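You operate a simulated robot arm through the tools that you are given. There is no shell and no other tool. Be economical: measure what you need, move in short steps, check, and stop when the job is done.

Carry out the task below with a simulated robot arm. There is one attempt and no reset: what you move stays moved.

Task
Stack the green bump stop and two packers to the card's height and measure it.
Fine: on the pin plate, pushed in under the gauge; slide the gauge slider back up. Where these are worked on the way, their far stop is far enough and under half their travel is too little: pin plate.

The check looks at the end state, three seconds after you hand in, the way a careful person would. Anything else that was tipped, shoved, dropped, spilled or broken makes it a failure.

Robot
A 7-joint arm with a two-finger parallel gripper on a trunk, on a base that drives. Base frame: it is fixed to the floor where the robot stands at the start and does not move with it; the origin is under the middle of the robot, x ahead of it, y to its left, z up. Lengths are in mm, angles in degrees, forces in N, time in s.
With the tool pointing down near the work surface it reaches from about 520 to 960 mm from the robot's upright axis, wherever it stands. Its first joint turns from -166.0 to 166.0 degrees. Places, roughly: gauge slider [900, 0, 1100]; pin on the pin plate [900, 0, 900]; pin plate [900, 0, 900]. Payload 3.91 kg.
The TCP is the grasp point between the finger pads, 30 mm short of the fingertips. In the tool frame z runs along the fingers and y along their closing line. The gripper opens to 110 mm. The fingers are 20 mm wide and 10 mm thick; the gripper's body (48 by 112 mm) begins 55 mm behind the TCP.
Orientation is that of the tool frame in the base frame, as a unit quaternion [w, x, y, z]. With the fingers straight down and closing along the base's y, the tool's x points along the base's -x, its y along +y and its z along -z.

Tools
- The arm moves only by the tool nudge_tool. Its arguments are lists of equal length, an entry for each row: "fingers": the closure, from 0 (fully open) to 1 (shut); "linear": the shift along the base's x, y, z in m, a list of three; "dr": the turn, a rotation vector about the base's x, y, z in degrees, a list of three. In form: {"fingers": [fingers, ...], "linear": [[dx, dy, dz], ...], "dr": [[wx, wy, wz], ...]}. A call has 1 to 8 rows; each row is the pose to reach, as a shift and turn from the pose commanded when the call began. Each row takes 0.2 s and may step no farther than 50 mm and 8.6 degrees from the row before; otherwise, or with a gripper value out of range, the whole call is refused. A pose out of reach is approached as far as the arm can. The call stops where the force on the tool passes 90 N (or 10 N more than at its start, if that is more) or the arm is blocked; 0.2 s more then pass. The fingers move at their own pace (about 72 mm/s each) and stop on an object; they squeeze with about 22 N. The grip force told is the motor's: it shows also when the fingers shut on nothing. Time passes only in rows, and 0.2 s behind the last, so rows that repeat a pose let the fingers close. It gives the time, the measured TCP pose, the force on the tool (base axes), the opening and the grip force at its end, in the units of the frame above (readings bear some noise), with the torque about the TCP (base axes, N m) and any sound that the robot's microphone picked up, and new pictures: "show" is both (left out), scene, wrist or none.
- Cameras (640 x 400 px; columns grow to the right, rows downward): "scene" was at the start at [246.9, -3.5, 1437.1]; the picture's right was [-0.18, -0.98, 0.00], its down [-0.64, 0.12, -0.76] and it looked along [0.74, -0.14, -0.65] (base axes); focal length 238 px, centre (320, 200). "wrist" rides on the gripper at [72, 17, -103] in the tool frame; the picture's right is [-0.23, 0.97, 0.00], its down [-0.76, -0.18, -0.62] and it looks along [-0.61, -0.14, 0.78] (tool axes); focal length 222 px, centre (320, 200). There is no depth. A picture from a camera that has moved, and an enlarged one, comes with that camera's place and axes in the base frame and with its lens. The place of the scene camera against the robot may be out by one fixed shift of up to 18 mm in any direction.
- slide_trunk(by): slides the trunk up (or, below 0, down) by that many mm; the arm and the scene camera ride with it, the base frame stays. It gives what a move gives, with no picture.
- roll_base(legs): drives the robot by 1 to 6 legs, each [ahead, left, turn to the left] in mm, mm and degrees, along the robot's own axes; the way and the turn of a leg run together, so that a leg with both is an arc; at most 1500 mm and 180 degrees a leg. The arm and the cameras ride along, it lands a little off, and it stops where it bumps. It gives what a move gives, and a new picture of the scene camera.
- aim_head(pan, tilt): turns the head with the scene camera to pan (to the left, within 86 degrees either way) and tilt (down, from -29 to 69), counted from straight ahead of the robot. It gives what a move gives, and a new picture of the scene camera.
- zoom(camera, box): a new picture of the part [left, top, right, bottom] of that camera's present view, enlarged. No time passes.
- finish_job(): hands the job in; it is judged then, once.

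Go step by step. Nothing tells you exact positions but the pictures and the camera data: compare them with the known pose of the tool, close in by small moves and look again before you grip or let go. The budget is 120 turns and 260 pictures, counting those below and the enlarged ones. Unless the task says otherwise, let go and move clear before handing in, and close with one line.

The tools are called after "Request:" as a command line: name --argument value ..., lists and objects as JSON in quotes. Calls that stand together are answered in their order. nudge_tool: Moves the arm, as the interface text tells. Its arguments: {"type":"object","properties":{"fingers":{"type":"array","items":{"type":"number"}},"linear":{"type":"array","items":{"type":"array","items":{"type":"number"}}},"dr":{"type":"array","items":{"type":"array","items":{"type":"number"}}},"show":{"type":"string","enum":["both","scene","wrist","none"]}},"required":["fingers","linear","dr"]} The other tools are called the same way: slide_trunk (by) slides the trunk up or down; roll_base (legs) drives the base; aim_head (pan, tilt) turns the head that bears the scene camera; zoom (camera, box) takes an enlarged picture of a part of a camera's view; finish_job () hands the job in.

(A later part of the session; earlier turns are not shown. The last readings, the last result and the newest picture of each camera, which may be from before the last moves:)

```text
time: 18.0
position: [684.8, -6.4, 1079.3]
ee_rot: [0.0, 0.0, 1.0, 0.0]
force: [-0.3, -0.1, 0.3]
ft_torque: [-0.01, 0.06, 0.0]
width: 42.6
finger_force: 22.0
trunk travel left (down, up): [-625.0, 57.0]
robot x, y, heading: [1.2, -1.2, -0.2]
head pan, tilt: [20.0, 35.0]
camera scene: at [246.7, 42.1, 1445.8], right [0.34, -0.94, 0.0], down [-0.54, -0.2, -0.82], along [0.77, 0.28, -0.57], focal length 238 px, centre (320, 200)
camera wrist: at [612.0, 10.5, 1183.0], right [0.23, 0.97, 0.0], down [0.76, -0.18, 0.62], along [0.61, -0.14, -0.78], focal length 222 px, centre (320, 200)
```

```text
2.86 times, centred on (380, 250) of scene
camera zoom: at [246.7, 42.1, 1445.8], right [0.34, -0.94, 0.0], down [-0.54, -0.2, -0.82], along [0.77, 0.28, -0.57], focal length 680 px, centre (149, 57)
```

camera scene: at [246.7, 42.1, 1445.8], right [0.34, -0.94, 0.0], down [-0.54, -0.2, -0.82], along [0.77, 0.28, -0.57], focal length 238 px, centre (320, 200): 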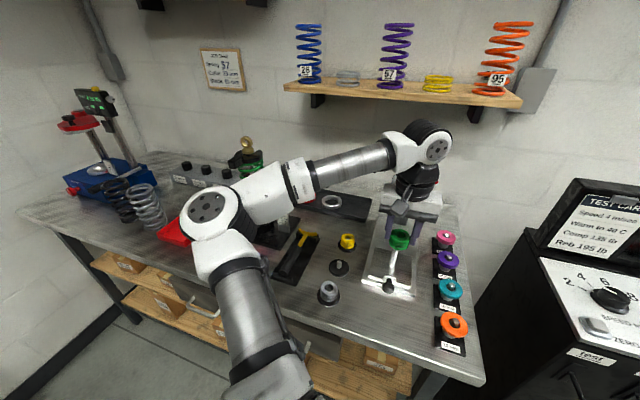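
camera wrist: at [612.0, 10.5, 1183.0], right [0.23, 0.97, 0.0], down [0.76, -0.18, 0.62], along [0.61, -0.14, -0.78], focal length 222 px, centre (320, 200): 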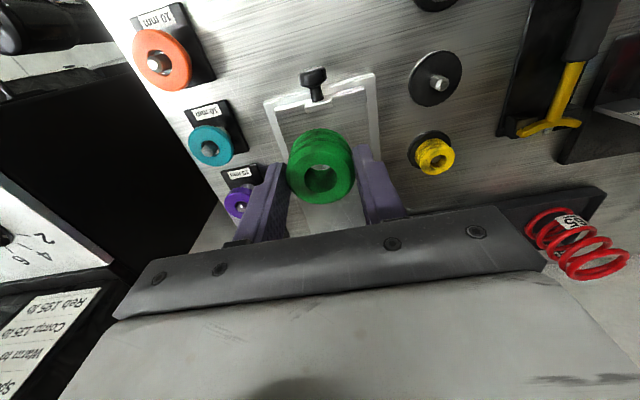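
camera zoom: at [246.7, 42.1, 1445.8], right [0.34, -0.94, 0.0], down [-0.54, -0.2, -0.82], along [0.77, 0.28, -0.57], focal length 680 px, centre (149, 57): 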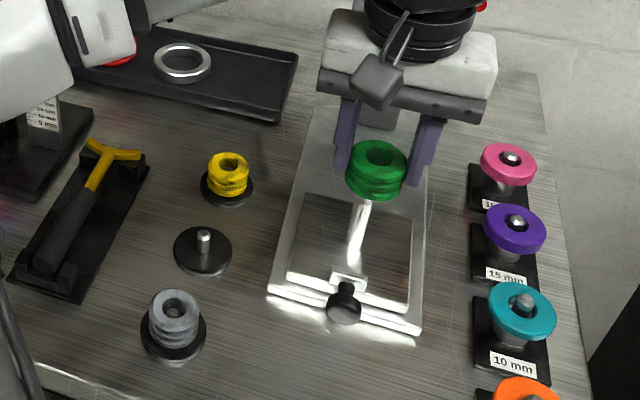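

The pin tip must be located to ~2 mm. Move forward slightly so the pin is visible under the held stop.

Request:
nudge_tool --fingers '[1, 1, 1]' --linear '[[0.03, 0, 0.01], [0.06, 0, 0.02], [0.06, 0, 0.02]]' --dr '[[0, 0, 0], [0, 0, 0], [0, 0, 0]]' --show "none"

Request:
zoom --camera "wrist" --box '[240, 60, 400, 160]'

Request:
zoom --camera "scene" --box '[340, 200, 450, 300]'

```text
time: 18.8
position: [743.6, -7.0, 1099.3]
ee_rot: [0.0, 0.001, 1.0, 0.0]
force: [0.9, 0.0, -0.4]
ft_torque: [-0.01, 0.01, 0.01]
width: 43.1
finger_force: 22.4
trunk travel left (down, up): [-625.0, 57.0]
robot x, y, heading: [1.9, 3.1, 0.1]
head pan, tilt: [20.0, 35.0]
```

```text
4.00 times, centred on (320, 110) of wrist
camera zoom: at [671.8, 10.3, 1203.2], right [0.23, 0.97, 0.0], down [0.76, -0.18, 0.62], along [0.61, -0.14, -0.78], focal length 888 px, centre (320, 560)
```

zoom: 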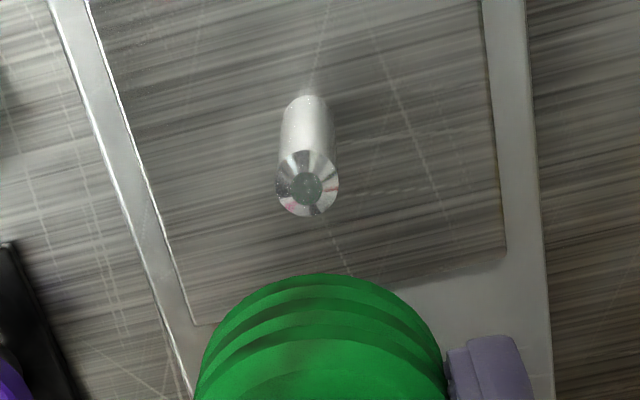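

```text
4.00 times, centred on (395, 250) of scene
camera zoom: at [246.5, 42.2, 1445.9], right [0.34, -0.94, 0.0], down [-0.54, -0.2, -0.82], along [0.77, 0.28, -0.57], focal length 952 px, centre (20, 0)
```

zoom: 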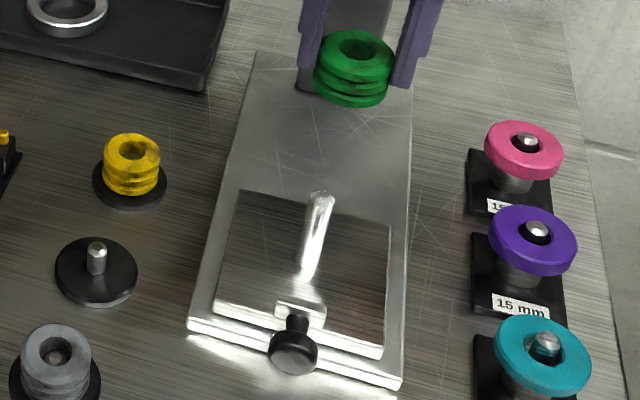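

Pin tip located at about (736.5,-8,968). Moving above it and lowering to just above the tip.

Request:
nudge_tool --fingers '[1, 1, 1]' --linear '[[-0.008, -0.0015, -0.035], [-0.008, -0.0015, -0.07], [-0.008, -0.0015, -0.07]]' --dr '[[0, 0, 0], [0, 0, 0], [0, 0, 0]]' --show "none"

Request:
zoom --camera "scene" --box '[360, 200, 440, 300]'

Request:
zoom --camera "wrist" --box '[240, 100, 400, 220]'

```text
time: 19.6
position: [736.9, -7.6, 1029.9]
ee_rot: [0.0, 0.0, 1.0, 0.0]
force: [-0.2, -1.0, -0.5]
ft_torque: [0.02, 0.01, -0.02]
width: 43.0
finger_force: 22.1
trunk travel left (down, up): [-625.0, 57.0]
robot x, y, heading: [-1.4, -1.8, -0.2]
head pan, tilt: [20.0, 35.0]
```

```text
4.00 times, centred on (400, 250) of scene
camera zoom: at [246.5, 42.1, 1445.9], right [0.34, -0.94, 0.0], down [-0.54, -0.2, -0.82], along [0.77, 0.28, -0.57], focal length 952 px, centre (0, 0)
```

zoom: 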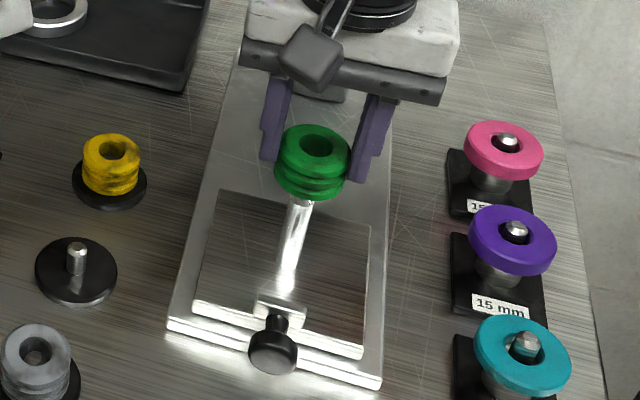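

```text
3.33 times, centred on (320, 160) of wrist
camera zoom: at [663.3, 9.0, 1132.8], right [0.23, 0.97, 0.0], down [0.76, -0.18, 0.62], along [0.61, -0.14, -0.78], focal length 740 px, centre (320, 333)
```

zoom: 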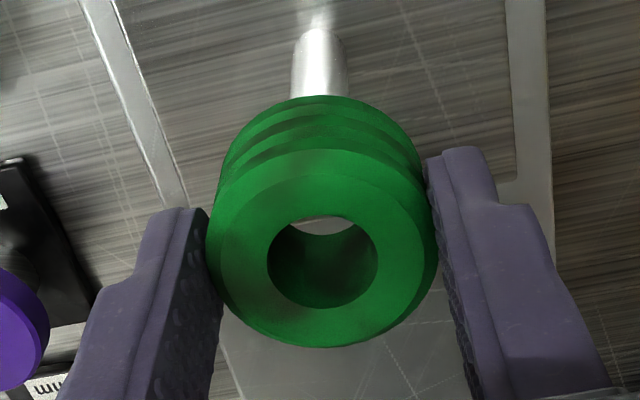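

Aligned laterally. Lower onto the pin, watching force.

Request:
nudge_tool --fingers '[1, 1, 1, 1, 1]' --linear '[[-0.001, 0, -0.01], [-0.001, 0, -0.02], [-0.001, 0, -0.03], [-0.001, 0, -0.04], [-0.001, 0, -0.04]]' --dr '[[0, 0, 0], [0, 0, 0], [0, 0, 0], [0, 0, 0], [0, 0, 0]]' --show "none"

Request:
zoom --camera "wrist" --box '[240, 100, 400, 220]'

```text
time: 20.8
position: [736.0, -6.9, 990.5]
ee_rot: [0.0, 0.0, 1.0, 0.0]
force: [0.4, 0.2, -0.2]
ft_torque: [0.01, 0.01, -0.05]
width: 40.9
finger_force: 21.9
trunk travel left (down, up): [-625.0, 57.0]
robot x, y, heading: [-3.3, -1.5, -0.1]
head pan, tilt: [20.0, 35.0]
```

```text
3.33 times, centred on (320, 160) of wrist
camera zoom: at [663.2, 8.8, 1093.3], right [0.23, 0.97, 0.0], down [0.76, -0.18, 0.62], along [0.61, -0.14, -0.78], focal length 740 px, centre (320, 333)
```

zoom: 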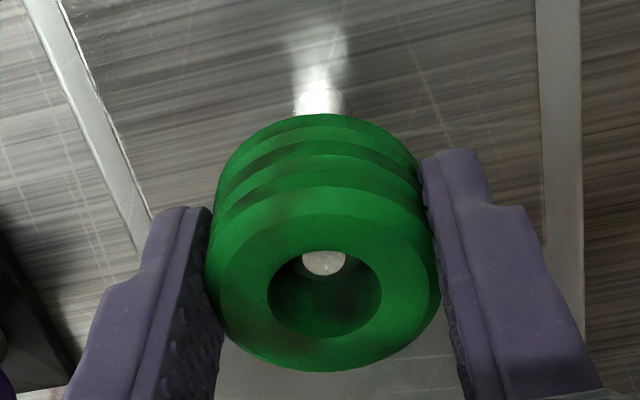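

Pin is inside the hole. Continue down.

Request:
nudge_tool --fingers '[1, 1, 1, 1, 1]' --linear '[[0, 0, -0.01], [0, 0, -0.02], [0, 0, -0.028], [0, 0, -0.035], [0, 0, -0.035]]' --dr '[[0, 0, 0], [0, 0, 0], [0, 0, 0], [0, 0, 0], [0, 0, 0]]' --show "none"

Request:
zoom --camera "wrist" --box '[240, 100, 400, 220]'

Request:
zoom --camera "scene" --box '[360, 200, 440, 300]'

```text
time: 22.0
position: [735.4, -6.9, 956.3]
ee_rot: [-0.001, -0.001, 1.0, 0.001]
force: [-0.4, -0.9, -0.4]
ft_torque: [0.03, 0.03, -0.02]
width: 40.6
finger_force: 22.0
trunk travel left (down, up): [-625.0, 57.0]
robot x, y, heading: [2.1, 1.2, -0.2]
head pan, tilt: [20.0, 35.0]
```

```text
3.33 times, centred on (320, 160) of wrist
camera zoom: at [663.2, 9.2, 1058.7], right [0.23, 0.97, 0.0], down [0.76, -0.18, 0.62], along [0.61, -0.14, -0.78], focal length 740 px, centre (320, 333)
```

zoom: 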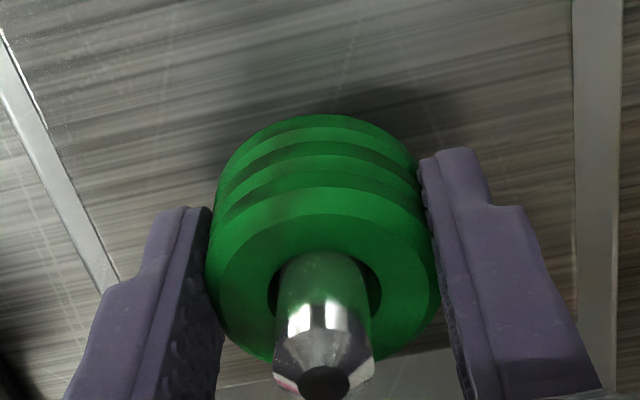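

```text
4.00 times, centred on (400, 250) of scene
camera zoom: at [246.7, 42.1, 1445.8], right [0.34, -0.94, 0.0], down [-0.54, -0.2, -0.82], along [0.77, 0.28, -0.57], focal length 952 px, centre (0, 0)
```

zoom: 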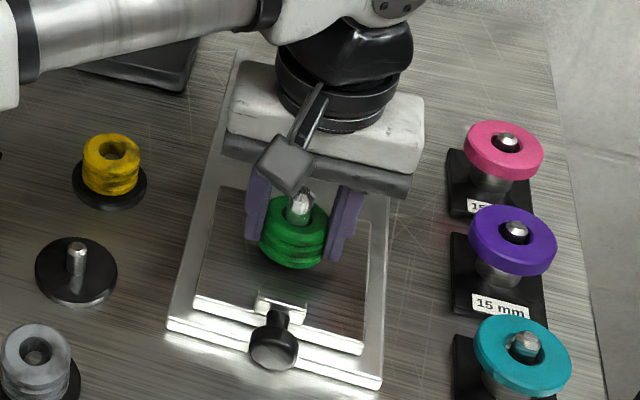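

Still shadow gap beneath; continue down gently.

Request:
nudge_tool --fingers '[1, 1, 1, 1]' --linear '[[0, 0, -0.005], [0, 0, -0.01], [0, 0, -0.015], [0, 0, -0.015]]' --dr '[[0, 0, 0], [0, 0, 0], [0, 0, 0], [0, 0, 0]]' --show "none"

Request:
zoom --camera "wrist" --box '[240, 100, 400, 220]'

Request:
zoom --camera "scene" --box '[360, 200, 440, 300]'

```text
time: 23.0
position: [734.4, -8.7, 944.0]
ee_rot: [0.003, 0.001, 1.0, -0.001]
force: [-0.9, -2.7, 24.5]
ft_torque: [-0.1, -0.53, -0.32]
width: 40.4
finger_force: 22.2
trunk travel left (down, up): [-625.0, 57.0]
robot x, y, heading: [1.5, -1.1, -0.1]
head pan, tilt: [20.0, 35.0]
```

```text
3.33 times, centred on (320, 160) of wrist
camera zoom: at [661.6, 8.0, 1046.4], right [0.23, 0.97, 0.0], down [0.76, -0.18, 0.63], along [0.61, -0.14, -0.78], focal length 740 px, centre (320, 333)
```

zoom: 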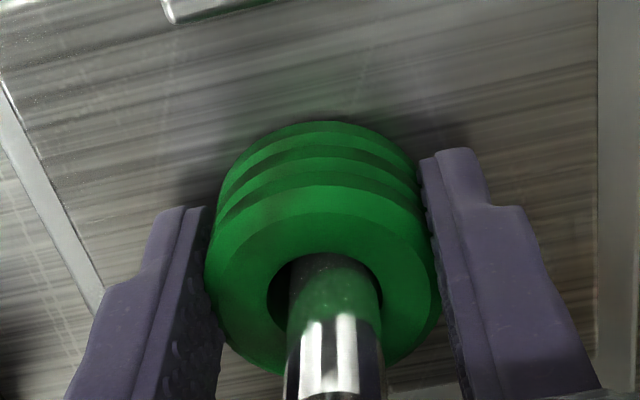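

```text
4.00 times, centred on (400, 250) of scene
camera zoom: at [243.8, 41.9, 1446.8], right [0.34, -0.94, 0.0], down [-0.54, -0.2, -0.82], along [0.77, 0.28, -0.57], focal length 952 px, centre (0, 0)
```

zoom: 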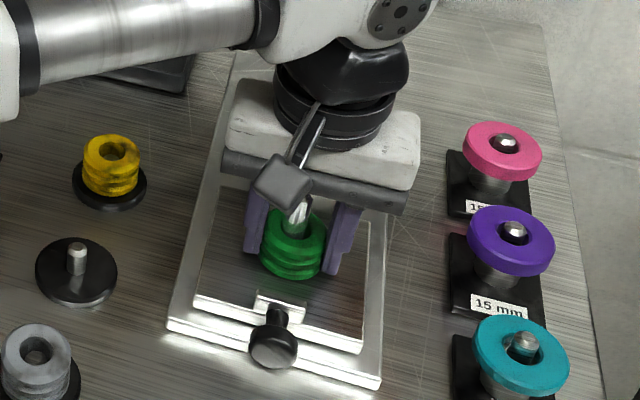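

Contact with 24 N — the stop is seated. Release and rise.

Request:
nudge_tool --fingers '[0.8, 0.5, 0.2, 0, 0, 0, 0, 0]' --linear '[[0, 0, 0.003], [0, 0, 0.003], [0, 0, 0.003], [0, 0, 0.003], [0, 0, 0.05], [0, 0, 0.09], [0, 0, 0.13], [0, 0, 0.13]]' --dr '[[0, 0, 0], [0, 0, 0], [0, 0, 0], [0, 0, 0], [0, 0, 0], [0, 0, 0], [0, 0, 0], [0, 0, 0]]'

Request:
zoom --camera "wrist" --box '[240, 60, 400, 180]'

Request:
zoom --camera "scene" --box '[340, 210, 480, 300]'

```text
time: 24.8
position: [735.4, -7.1, 1071.2]
ee_rot: [-0.001, 0.0, 1.0, 0.0]
force: [-0.1, -0.4, -0.8]
ft_torque: [0.02, -0.01, -0.01]
width: 110.1
finger_force: 0.1
trunk travel left (down, up): [-625.0, 57.0]
robot x, y, heading: [-2.3, 2.8, 0.0]
head pan, tilt: [20.0, 35.0]
camera scene: at [246.9, 42.2, 1445.8], right [0.34, -0.94, 0.0], down [-0.54, -0.2, -0.82], along [0.77, 0.28, -0.57], focal length 238 px, centre (320, 200)
camera wrist: at [663.0, 8.7, 1174.6], right [0.23, 0.97, 0.0], down [0.76, -0.18, 0.62], along [0.61, -0.14, -0.78], focal length 222 px, centre (320, 200)
```

scene: 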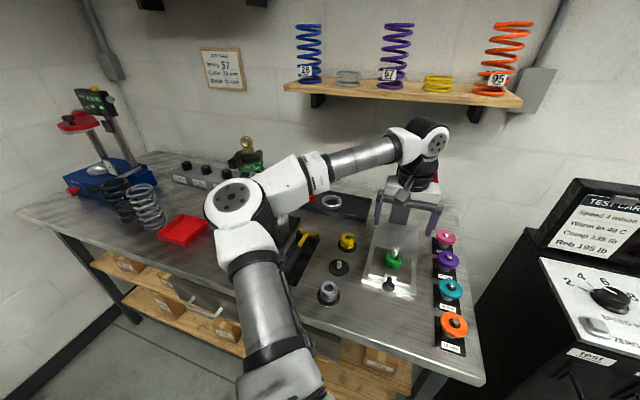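
wrist: 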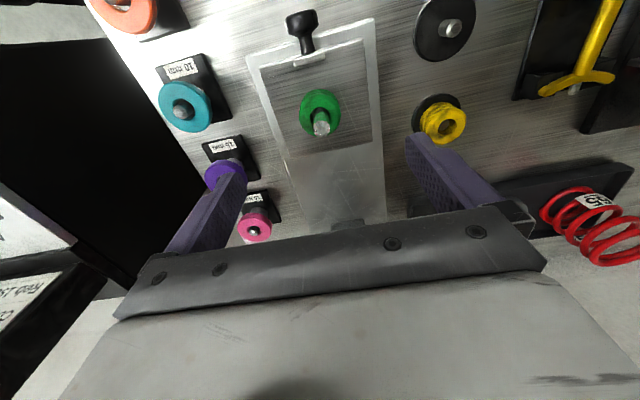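

```text
3.33 times, centred on (320, 120) of wrist
camera zoom: at [663.0, 8.7, 1174.6], right [0.23, 0.97, 0.0], down [0.76, -0.18, 0.62], along [0.61, -0.14, -0.78], focal length 740 px, centre (320, 467)
```

zoom: 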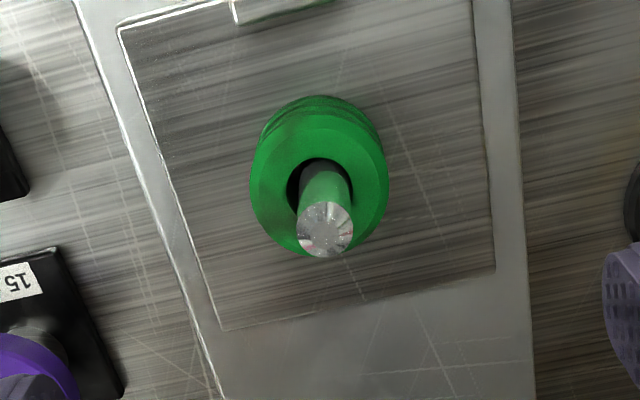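

```text
4.44 times, centred on (410, 255) of scene
camera zoom: at [246.9, 42.2, 1445.8], right [0.34, -0.94, 0.0], down [-0.54, -0.2, -0.82], along [0.77, 0.28, -0.57], focal length 1058 px, centre (-80, -44)
```

zoom: 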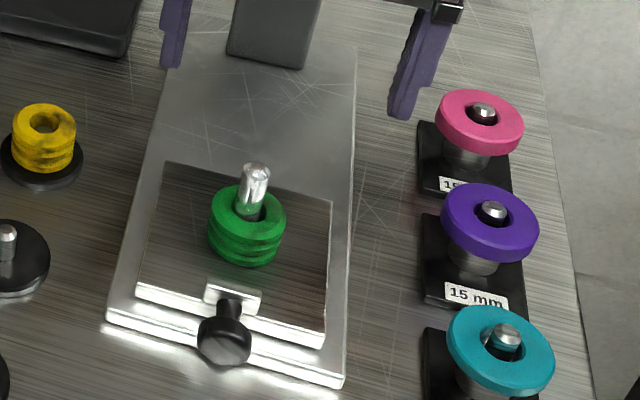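

Stop is seated on the pin. Estimated 30 mm, so both 15 mm packers are needed. Hover over the purple packer, estimated near (795,-154).

Request:
nudge_tool --fingers '[0, 0, 0, 0, 0, 0]' --linear '[[0.01, -0.045, 0], [0.02, -0.09, 0], [0.03, -0.13, 0], [0.05, -0.147, -0.03], [0.05, -0.147, -0.06], [0.05, -0.147, -0.06]]' --dr '[[0, 0, 0], [0, 0, 0], [0, 0, 0], [0, 0, 0], [0, 0, 0], [0, 0, 0]]'

Request:
zoom --camera "wrist" --box '[200, 60, 440, 220]'

```text
time: 26.2
position: [784.7, -153.3, 1010.4]
ee_rot: [0.0, -0.001, 1.0, 0.0]
force: [-0.4, -0.4, 0.8]
ft_torque: [0.01, 0.02, -0.01]
width: 110.2
finger_force: 0.1
trunk travel left (down, up): [-625.0, 57.0]
robot x, y, heading: [-0.5, 0.1, 0.2]
head pan, tilt: [20.0, 35.0]
camera scene: at [246.6, 42.1, 1445.9], right [0.34, -0.94, 0.0], down [-0.54, -0.2, -0.82], along [0.77, 0.28, -0.57], focal length 238 px, centre (320, 200)
camera wrist: at [712.9, -137.7, 1113.7], right [0.23, 0.97, 0.0], down [0.76, -0.18, 0.62], along [0.61, -0.14, -0.78], focal length 222 px, centre (320, 200)
```

scene: 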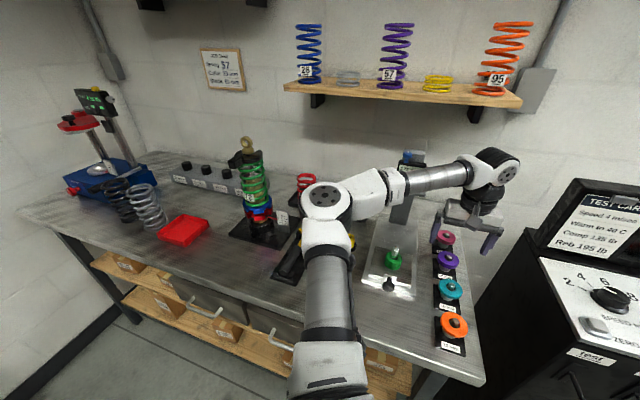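
wrist: 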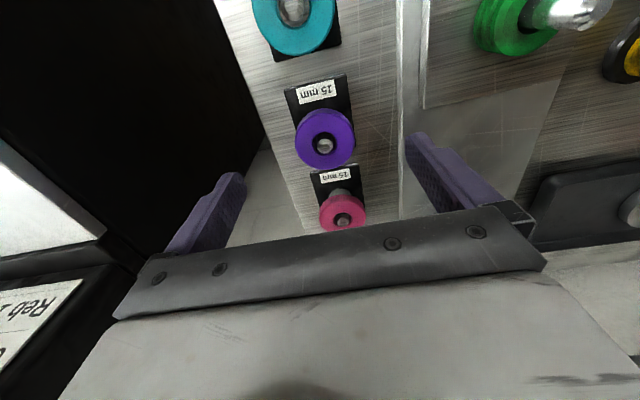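

```text
2.50 times, centred on (320, 140) of wrist
camera zoom: at [712.9, -137.7, 1113.7], right [0.23, 0.97, 0.0], down [0.76, -0.18, 0.62], along [0.61, -0.14, -0.78], focal length 555 px, centre (320, 350)
```

zoom: 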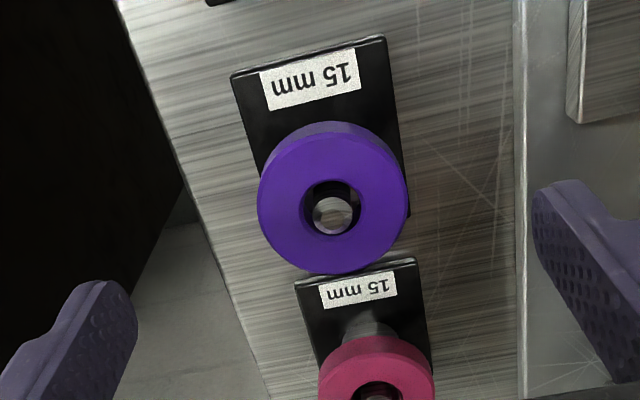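

Purple at about (795,-152). Lower part-way to check height.

Request:
nudge_tool --fingers '[0, 0, 0]' --linear '[[0.006, 0.0015, -0.025], [0.01, 0.0015, -0.045], [0.01, 0.0015, -0.045]]' --dr '[[0, 0, 0], [0, 0, 0], [0, 0, 0]]' --show "none"

Request:
zoom --camera "wrist" --box '[200, 60, 440, 220]'

Request:
zoom --camera "scene" --box '[400, 200, 520, 300]'

```text
time: 27.0
position: [794.7, -152.8, 964.4]
ee_rot: [0.0, 0.0, 1.0, -0.001]
force: [0.9, -1.3, 0.4]
ft_torque: [0.03, 0.01, -0.03]
width: 109.7
finger_force: 0.1
trunk travel left (down, up): [-625.0, 57.0]
robot x, y, heading: [0.4, -2.4, -0.2]
head pan, tilt: [20.0, 35.0]
```

```text
2.50 times, centred on (320, 140) of wrist
camera zoom: at [723.1, -136.4, 1068.8], right [0.23, 0.97, 0.0], down [0.76, -0.18, 0.62], along [0.61, -0.14, -0.78], focal length 555 px, centre (320, 350)
```

zoom: 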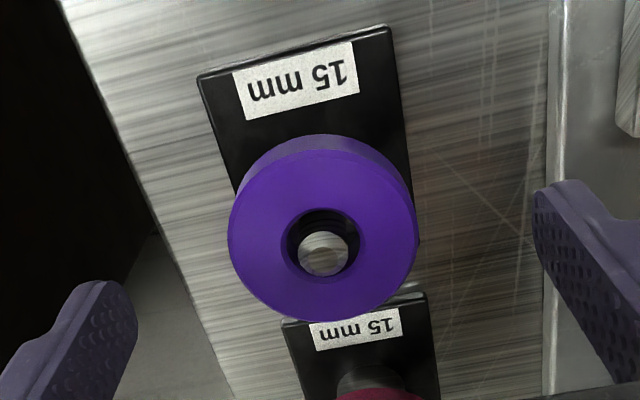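

```text
4.00 times, centred on (460, 250) of scene
camera zoom: at [246.6, 42.1, 1445.9], right [0.34, -0.94, 0.0], down [-0.54, -0.2, -0.82], along [0.77, 0.28, -0.57], focal length 952 px, centre (-240, 0)
```

zoom: 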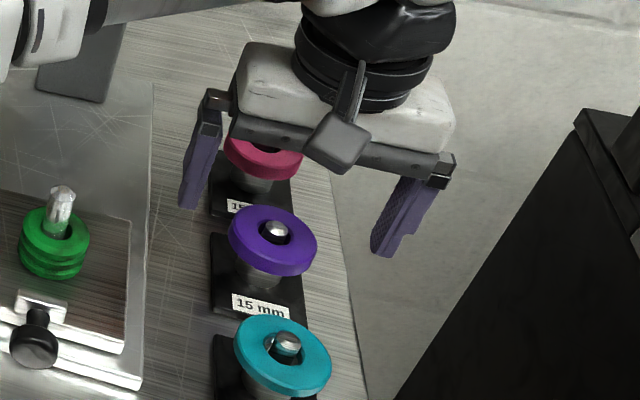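

Purple packer: centre (789.5,-151), top z 937, 50 mm across. Descend and grip.

Request:
nudge_tool --fingers '[0, 0, 0.3, 0.6, 1, 1, 1]' --linear '[[-0.005, 0.0015, -0.008], [-0.005, 0.0015, -0.016], [-0.005, 0.0015, -0.016], [-0.005, 0.0015, -0.016], [-0.005, 0.0015, -0.016], [-0.005, 0.0015, -0.016], [-0.005, 0.0015, -0.016]]' --dr '[[0, 0, 0], [0, 0, 0], [0, 0, 0], [0, 0, 0], [0, 0, 0], [0, 0, 0], [0, 0, 0]]' --show "none"

Request:
zoom --camera "wrist" --box '[200, 60, 440, 220]'

Request:
zoom --camera "scene" --box '[400, 200, 520, 300]'

```text
time: 28.6
position: [790.8, -151.4, 950.0]
ee_rot: [0.0, -0.001, 1.0, -0.001]
force: [-0.7, 0.8, -0.9]
ft_torque: [-0.01, 0.0, -0.03]
width: 47.8
finger_force: 21.9
trunk travel left (down, up): [-625.0, 57.0]
robot x, y, heading: [3.8, 0.5, -0.0]
head pan, tilt: [20.0, 35.0]
```

```text
2.50 times, centred on (320, 140) of wrist
camera zoom: at [718.2, -135.4, 1052.7], right [0.23, 0.97, 0.0], down [0.76, -0.18, 0.62], along [0.61, -0.14, -0.78], focal length 555 px, centre (320, 350)
```

zoom: 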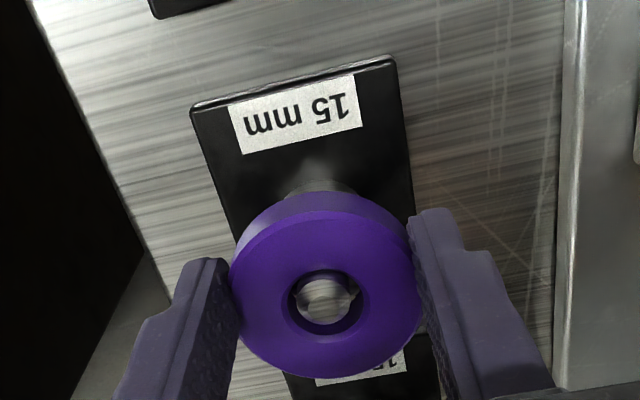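

```text
4.00 times, centred on (460, 250) of scene
camera zoom: at [246.6, 42.1, 1445.9], right [0.34, -0.94, 0.0], down [-0.54, -0.2, -0.82], along [0.77, 0.28, -0.57], focal length 952 px, centre (-240, 0)
```

zoom: 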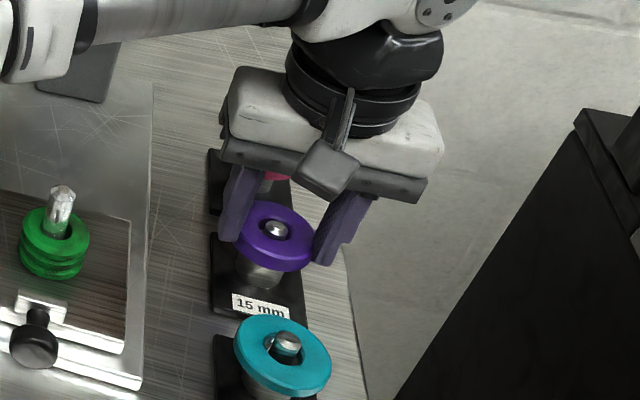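

Gripped. Lift, move back in x, then over to the pin for a check view.

Request:
nudge_tool --fingers '[1, 1, 1, 1, 1, 1, 1, 1]' --linear '[[0, 0, 0.045], [-0.01, 0, 0.09], [-0.03, 0, 0.13], [-0.045, 0.02, 0.15], [-0.045, 0.065, 0.15], [-0.045, 0.11, 0.15], [-0.045, 0.144, 0.15], [-0.045, 0.144, 0.15]]' --dr '[[0, 0, 0], [0, 0, 0], [0, 0, 0], [0, 0, 0], [0, 0, 0], [0, 0, 0], [0, 0, 0], [0, 0, 0]]' --show "scene"

Request:
zoom --camera "wrist" --box '[240, 60, 400, 200]'

```text
time: 30.4
position: [743.9, -9.2, 1100.1]
ee_rot: [0.0, 0.001, 1.0, 0.0]
force: [0.2, 0.1, -0.2]
ft_torque: [0.03, 0.0, 0.01]
width: 47.5
finger_force: 22.2
trunk travel left (down, up): [-625.0, 57.0]
robot x, y, heading: [-4.0, 1.9, 0.1]
head pan, tilt: [20.0, 35.0]
camera scene: at [246.7, 41.9, 1445.9], right [0.34, -0.94, 0.0], down [-0.54, -0.2, -0.82], along [0.77, 0.28, -0.57], focal length 238 px, centre (320, 200)
```

scene: 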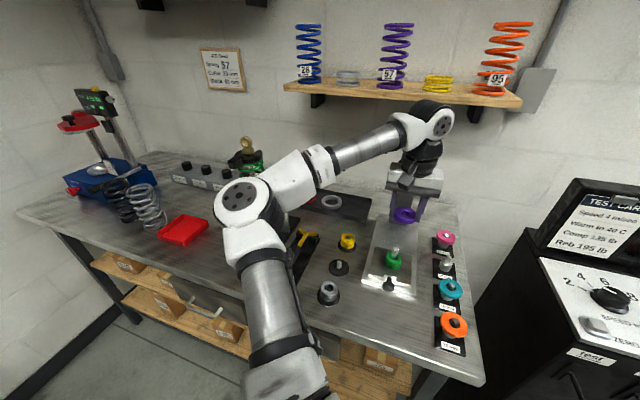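

```text
2.86 times, centred on (320, 130) of wrist
camera zoom: at [672.1, 8.1, 1203.7], right [0.23, 0.97, 0.0], down [0.76, -0.18, 0.62], along [0.61, -0.14, -0.78], focal length 635 px, centre (320, 400)
```

zoom: 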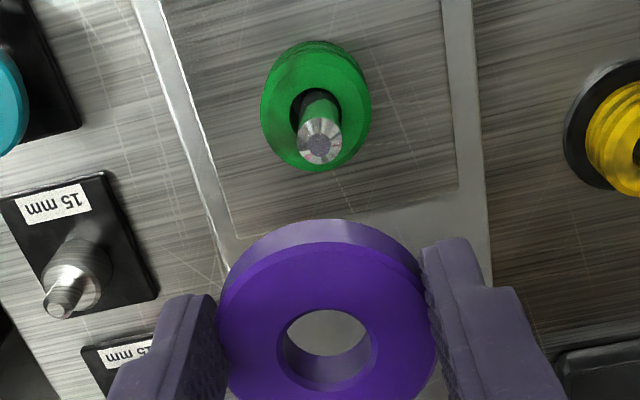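

Pin tip now reads (740.5,-7.6). Move over it and lower to just above, then check.

Request:
nudge_tool --fingers '[1, 1, 1, 1]' --linear '[[-0.008, 0, -0.03], [-0.008, 0, -0.06], [-0.008, 0, -0.086], [-0.008, 0, -0.086]]' --dr '[[0, 0, 0], [0, 0, 0], [0, 0, 0], [0, 0, 0]]' --show "none"

Request:
zoom --camera "wrist" --box '[240, 90, 400, 230]'

Request:
zoom --camera "scene" --box '[350, 190, 440, 300]'

```text
time: 31.4
position: [735.4, -7.6, 1012.9]
ee_rot: [0.0, 0.0, 1.0, 0.0]
force: [-0.1, 0.6, 0.0]
ft_torque: [0.0, 0.0, -0.03]
width: 47.4
finger_force: 22.6
trunk travel left (down, up): [-625.0, 57.0]
robot x, y, heading: [-1.0, -0.8, 0.3]
head pan, tilt: [20.0, 35.0]
```

```text
2.86 times, centred on (320, 160) of wrist
camera zoom: at [663.6, 8.4, 1116.4], right [0.23, 0.97, 0.0], down [0.76, -0.18, 0.62], along [0.61, -0.14, -0.78], focal length 635 px, centre (320, 314)
```

zoom: 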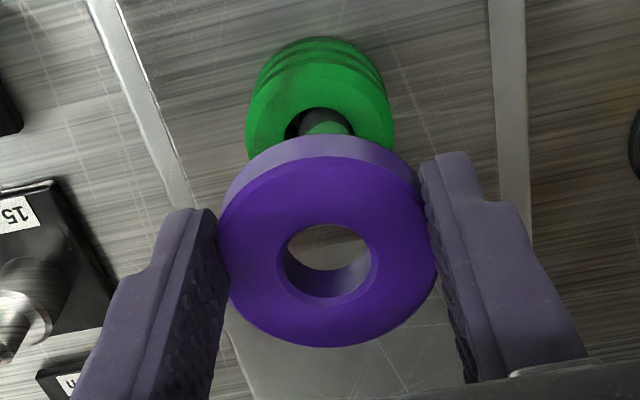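

```text
3.64 times, centred on (395, 245) of scene
camera zoom: at [246.6, 42.1, 1445.9], right [0.34, -0.94, 0.0], down [-0.54, -0.2, -0.82], along [0.77, 0.28, -0.57], focal length 865 px, centre (47, 36)
```

zoom: 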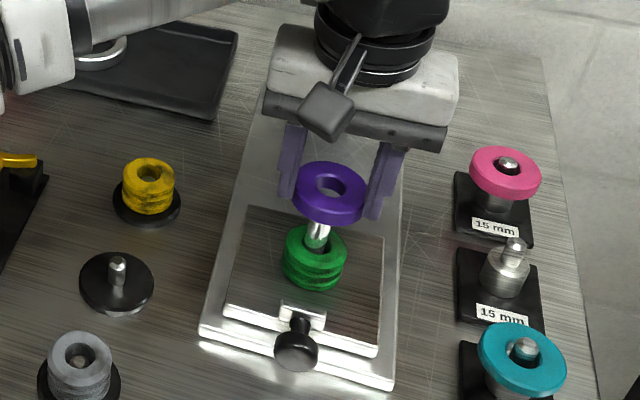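

Aligned by calculation. Descend gently.

Request:
nudge_tool --fingers '[1, 1, 1, 1]' --linear '[[0, 0, -0.007], [0, 0, -0.014], [0, 0, -0.021], [0, 0, -0.021]]' --dr '[[0, 0, 0], [0, 0, 0], [0, 0, 0], [0, 0, 0]]' --show "none"

Request:
zoom --camera "wrist" --box '[240, 90, 400, 230]'

Request:
zoom --camera "scene" --box '[350, 190, 440, 300]'

```text
time: 32.4
position: [735.8, -8.2, 995.4]
ee_rot: [0.001, 0.0, 1.0, -0.001]
force: [2.0, -1.6, 26.5]
ft_torque: [-0.09, -0.06, 0.02]
width: 46.7
finger_force: 22.2
trunk travel left (down, up): [-625.0, 57.0]
robot x, y, heading: [0.2, 1.0, 0.1]
head pan, tilt: [20.0, 35.0]
```

```text
2.86 times, centred on (320, 160) of wrist
camera zoom: at [662.8, 8.3, 1098.0], right [0.23, 0.97, 0.0], down [0.76, -0.18, 0.63], along [0.61, -0.14, -0.78], focal length 635 px, centre (320, 314)
```

zoom: 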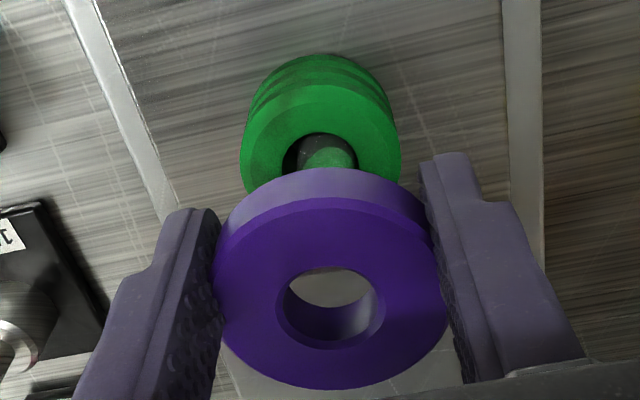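

```text
3.64 times, centred on (395, 245) of scene
camera zoom: at [244.4, 41.9, 1446.6], right [0.34, -0.94, 0.0], down [-0.54, -0.2, -0.82], along [0.77, 0.28, -0.57], focal length 865 px, centre (47, 36)
```

zoom: 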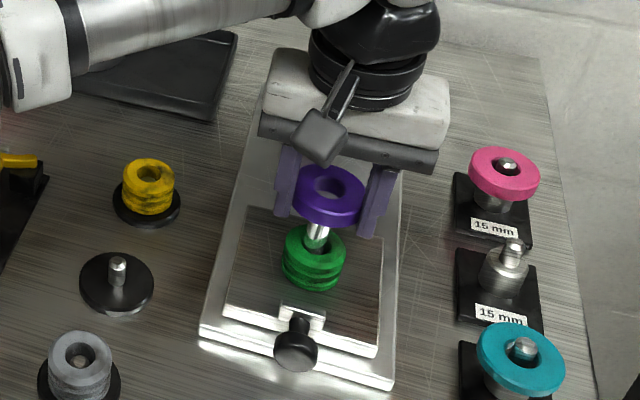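

The packer met the pin tip (26 N) — misaligned in x. Back up and take a view from nearly straight above the pin, which fixes x independent of height.

Request:
nudge_tool --fingers '[1, 1, 1, 1, 1, 1, 1, 1]' --linear '[[0, 0, 0.045], [0, 0, 0.09], [0, 0, 0.135], [0, 0, 0.18], [0, 0, 0.225], [0.02, 0, 0.25], [0.055, 0, 0.25], [0.055, 0, 0.25]]' --dr '[[0, 0, 0], [0, 0, 0], [0, 0, 0], [0, 0, 0], [0, 0, 0], [0, 0, 0], [0, 0, 0], [0, 0, 0]]' --show "scene"

Request:
zoom --camera "wrist" --box '[280, 0, 360, 60]'

Request:
zoom --camera "wrist" --box '[240, 90, 400, 230]'

```text
time: 34.2
position: [791.5, -7.3, 1242.4]
ee_rot: [0.0, 0.0, 1.0, 0.0]
force: [-0.2, -0.9, 0.3]
ft_torque: [0.0, -0.01, -0.01]
width: 46.4
finger_force: 22.4
trunk travel left (down, up): [-625.0, 57.0]
robot x, y, heading: [0.8, 2.5, 0.2]
head pan, tilt: [20.0, 35.0]
camera scene: at [246.2, 42.3, 1446.0], right [0.34, -0.94, 0.0], down [-0.54, -0.2, -0.82], along [0.77, 0.28, -0.57], focal length 238 px, centre (320, 200)
```

scene: 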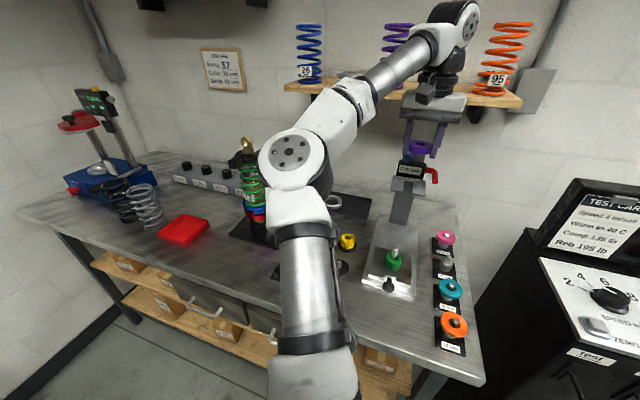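

```text
6.67 times, centred on (320, 30) of wrist
camera zoom: at [719.4, 9.0, 1346.4], right [0.23, 0.97, 0.0], down [0.76, -0.18, 0.62], along [0.61, -0.14, -0.78], focal length 1481 px, centre (320, 1333)
```

zoom: 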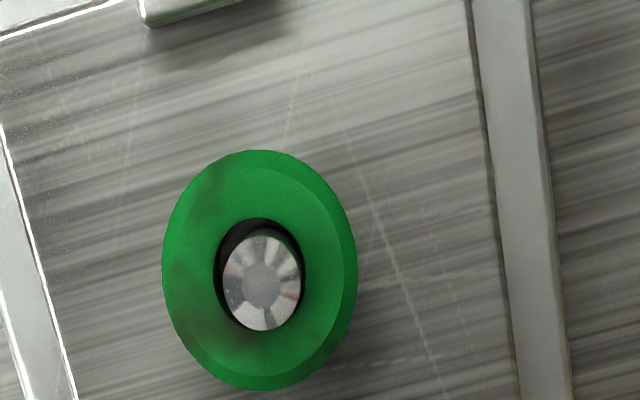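

```text
2.86 times, centred on (320, 160) of wrist
camera zoom: at [719.4, 9.0, 1346.4], right [0.23, 0.97, 0.0], down [0.76, -0.18, 0.62], along [0.61, -0.14, -0.78], focal length 635 px, centre (320, 314)
```

zoom: 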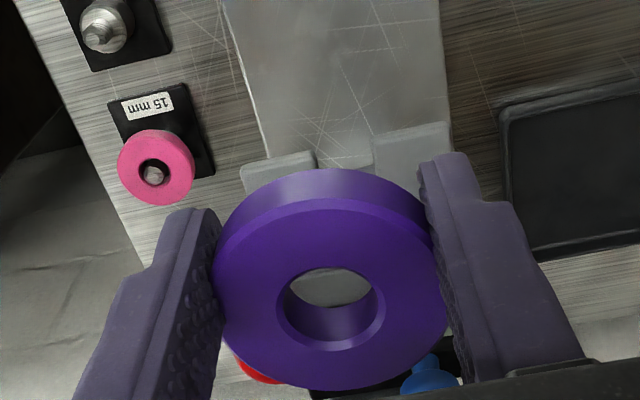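

Pin is at about x 738.4; the packer sits ~5.5 mm ahead of the TCP. Go back to TCP x≈733 and down to just above the tip; the pin should show through the hole.

Request:
nudge_tool --fingers '[1, 1, 1, 1, 1, 1, 1, 1]' --linear '[[-0.04, 0, 0], [-0.0585, 0, -0.04], [-0.0585, 0, -0.085], [-0.0585, 0, -0.13], [-0.0585, 0, -0.175], [-0.0585, 0, -0.215], [-0.0585, 0, -0.242], [-0.0585, 0, -0.242]]' --dr '[[0, 0, 0], [0, 0, 0], [0, 0, 0], [0, 0, 0], [0, 0, 0], [0, 0, 0], [0, 0, 0], [0, 0, 0]]' --show "none"

Request:
zoom --camera "wrist" --box '[240, 90, 400, 230]'

Request:
zoom --camera "scene" --box '[350, 190, 440, 300]'

```text
time: 36.0
position: [734.0, -7.3, 1000.4]
ee_rot: [0.0, 0.0, 1.0, 0.001]
force: [0.5, -0.1, -0.1]
ft_torque: [0.0, -0.02, 0.02]
width: 46.4
finger_force: 22.4
trunk travel left (down, up): [-625.0, 57.0]
robot x, y, heading: [-0.2, 0.8, -0.2]
head pan, tilt: [20.0, 35.0]
```

```text
2.86 times, centred on (320, 160) of wrist
camera zoom: at [662.3, 8.0, 1102.8], right [0.23, 0.97, 0.0], down [0.76, -0.18, 0.62], along [0.61, -0.14, -0.78], focal length 635 px, centre (320, 314)
```

zoom: 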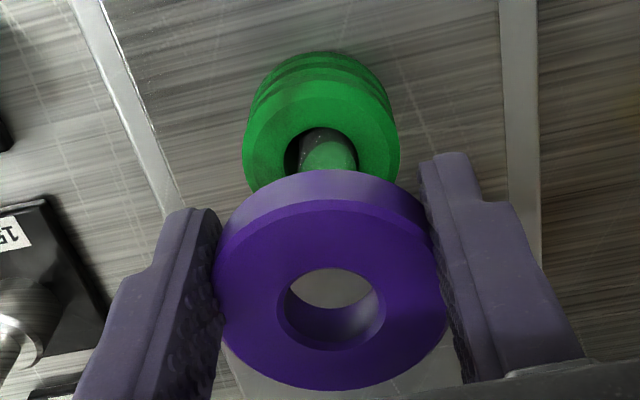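

```text
3.64 times, centred on (395, 245) of scene
camera zoom: at [246.6, 42.1, 1445.9], right [0.34, -0.94, 0.0], down [-0.54, -0.2, -0.82], along [0.77, 0.28, -0.57], focal length 865 px, centre (47, 36)
```

zoom: 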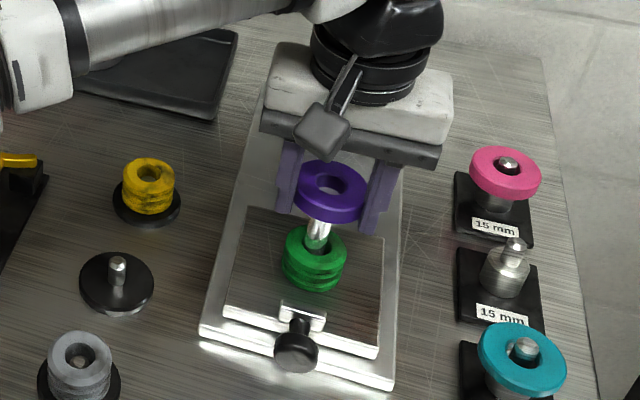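

Lower slowly and check for contact.

Request:
nudge_tool --fingers '[1, 1, 1, 1]' --linear '[[0, 0, -0.005], [0, 0, -0.009], [0, 0, -0.013], [0, 0, -0.013]]' --dr '[[0, 0, 0], [0, 0, 0], [0, 0, 0], [0, 0, 0]]' --show "none"

Request:
zoom --camera "wrist" --box '[240, 90, 400, 230]'

```text
time: 37.0
position: [732.7, -10.5, 990.4]
ee_rot: [0.003, 0.0, 1.0, -0.001]
force: [0.5, -6.7, 30.0]
ft_torque: [-0.29, -0.07, -0.01]
width: 48.4
finger_force: 21.9
trunk travel left (down, up): [-625.0, 57.0]
robot x, y, heading: [-0.3, -1.0, 0.1]
head pan, tilt: [20.0, 35.0]
```

```text
2.86 times, centred on (320, 160) of wrist
camera zoom: at [660.2, 7.2, 1092.9], right [0.23, 0.97, 0.0], down [0.76, -0.18, 0.63], along [0.61, -0.15, -0.78], focal length 635 px, centre (320, 314)
```

zoom: 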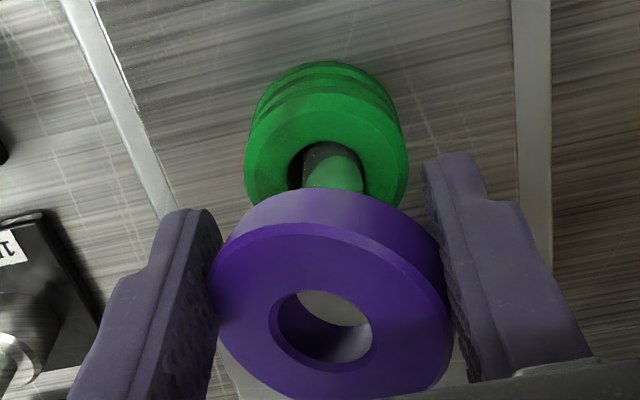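

Contact torque says the pin lies toward −y of the hole. Raise slightly, shift −2 mm in y, and retry.

Request:
nudge_tool --fingers '[1, 1, 1, 1]' --linear '[[0, 0, 0.006], [0, 0, 0.013], [-0.0005, -0.002, 0.013], [-0.0005, -0.002, 0.013]]' --dr '[[0, 0, 0], [0, 0, 0], [0, 0, 0], [0, 0, 0]]' --show "none"

Request:
zoom --camera "wrist" --box '[240, 90, 400, 230]'

Request:
zoom --camera "scene" --box '[360, 210, 430, 280]'

```text
time: 38.0
position: [733.8, -8.7, 999.1]
ee_rot: [0.001, 0.0, 1.0, 0.0]
force: [1.3, 1.3, 0.0]
ft_torque: [0.03, 0.02, -0.02]
width: 48.3
finger_force: 21.9
trunk travel left (down, up): [-625.0, 57.0]
robot x, y, heading: [2.1, 1.8, 0.0]
head pan, tilt: [20.0, 35.0]
```

```text
2.86 times, centred on (320, 160) of wrist
camera zoom: at [661.0, 6.7, 1103.1], right [0.23, 0.97, 0.0], down [0.76, -0.18, 0.62], along [0.61, -0.14, -0.78], focal length 635 px, centre (320, 314)
```

zoom: 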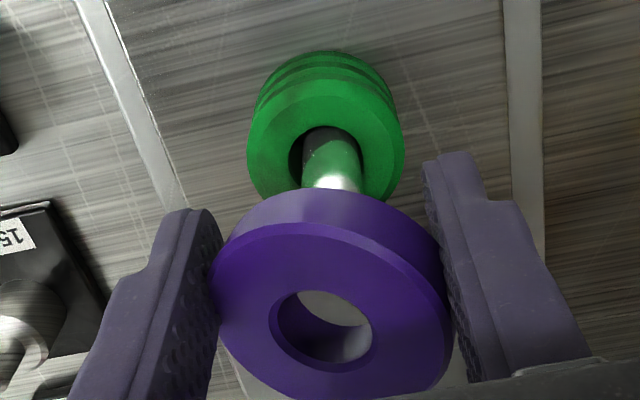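

```text
5.71 times, centred on (395, 245) of scene
camera zoom: at [246.6, 42.1, 1445.8], right [0.34, -0.94, 0.0], down [-0.54, -0.2, -0.82], along [0.77, 0.28, -0.57], focal length 1360 px, centre (-109, -57)
```

zoom: 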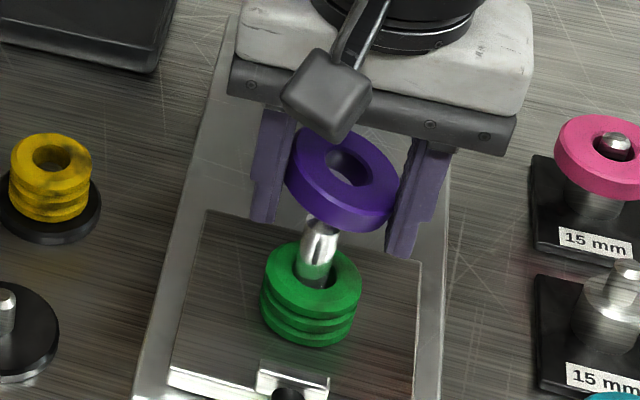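

The packer tilted in the grip. I'll set it down on the clear bench in front (around (600,-5)), let it lie flat, and re-grip it properly.

Request:
nudge_tool --fingers '[1, 1, 1, 1, 1, 1]' --linear '[[0, 0, 0.03], [-0.04, 0, 0.03], [-0.085, 0, 0.03], [-0.125, 0, 0.02], [-0.135, 0, -0.025], [-0.135, 0, -0.025]]' --dr '[[0, 0, 0], [0, 0, 0], [0, 0, 0], [0, 0, 0], [0, 0, 0], [0, 0, 0]]'

```text
time: 39.4
position: [596.4, -10.3, 972.9]
ee_rot: [0.0, 0.0, 1.0, 0.0]
force: [0.7, -0.6, -0.4]
ft_torque: [-0.01, 0.02, -0.01]
width: 48.2
finger_force: 22.0
trunk travel left (down, up): [-625.0, 57.0]
robot x, y, heading: [1.7, -2.3, -0.2]
head pan, tilt: [20.0, 35.0]
camera scene: at [246.5, 42.1, 1445.9], right [0.34, -0.94, 0.0], down [-0.54, -0.2, -0.82], along [0.77, 0.28, -0.57], focal length 238 px, centre (320, 200)
camera wrist: at [525.2, 5.7, 1077.3], right [0.23, 0.97, 0.0], down [0.76, -0.18, 0.62], along [0.61, -0.14, -0.78], focal length 222 px, centre (320, 200)
```

scene: 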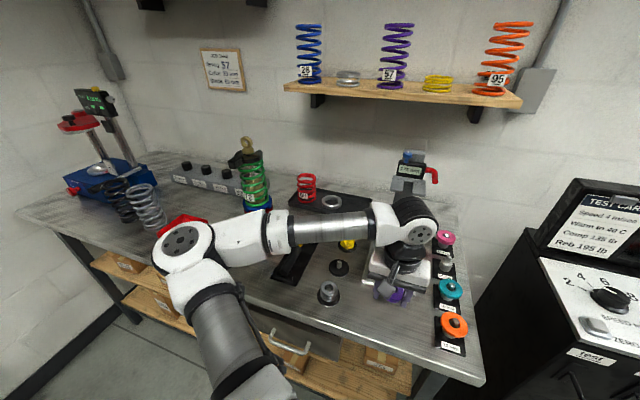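
wrist: 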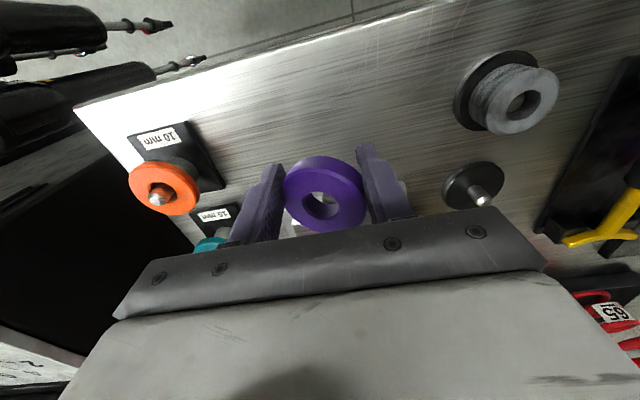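

Clear bench below. Lower close to the bench.

Request:
nudge_tool --fingers '[1, 1, 1, 1]' --linear '[[0, 0, -0.03], [0, 0, -0.05], [0, 0, -0.056], [0, 0, -0.056]]' --dr '[[0, 0, 0], [0, 0, 0], [0, 0, 0], [0, 0, 0]]' --show "none"

Request:
zoom --camera "wrist" --box '[220, 90, 420, 230]'

Request:
zoom --camera "scene" --box '[340, 250, 440, 330]'

```text
time: 40.4
position: [598.2, -8.6, 918.4]
ee_rot: [-0.001, -0.001, 1.0, 0.0]
force: [0.7, 1.0, -0.6]
ft_torque: [0.01, 0.0, -0.02]
width: 48.1
finger_force: 22.1
trunk travel left (down, up): [-625.0, 57.0]
robot x, y, heading: [-2.5, 1.2, -0.2]
head pan, tilt: [20.0, 35.0]
```

```text
2.86 times, centred on (320, 160) of wrist
camera zoom: at [526.4, 6.6, 1022.2], right [0.23, 0.97, 0.0], down [0.76, -0.18, 0.62], along [0.61, -0.14, -0.78], focal length 635 px, centre (320, 314)
```

zoom: 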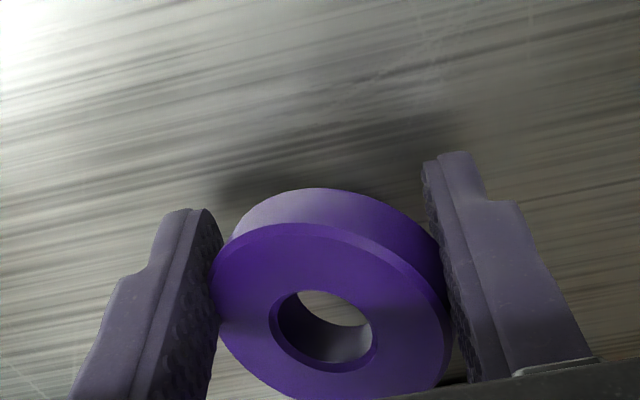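

```text
5.00 times, centred on (390, 290) of scene
camera zoom: at [246.7, 42.1, 1445.8], right [0.34, -0.94, 0.0], down [-0.54, -0.2, -0.82], along [0.77, 0.28, -0.57], focal length 1190 px, centre (-30, -250)
```

zoom: 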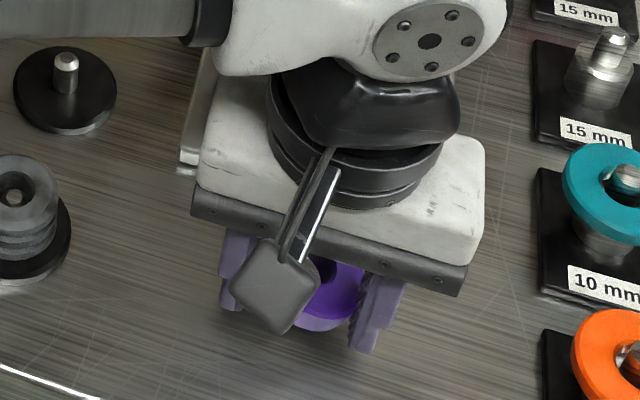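

Request:
nudge_tool --fingers '[1, 1, 1, 1]' --linear '[[0, 0, -0.003], [0, 0, -0.006], [0, 0, -0.008], [0, 0, -0.008]]' --dr '[[0, 0, 0], [0, 0, 0], [0, 0, 0], [0, 0, 0]]' --show "none"

```text
time: 41.4
position: [597.1, -9.9, 910.6]
ee_rot: [0.0, 0.0, 1.0, 0.0]
force: [0.1, -0.1, -0.1]
ft_torque: [0.03, 0.0, -0.01]
width: 48.5
finger_force: 22.0
trunk travel left (down, up): [-625.0, 57.0]
robot x, y, heading: [-5.1, 1.1, 0.1]
head pan, tilt: [20.0, 35.0]
```

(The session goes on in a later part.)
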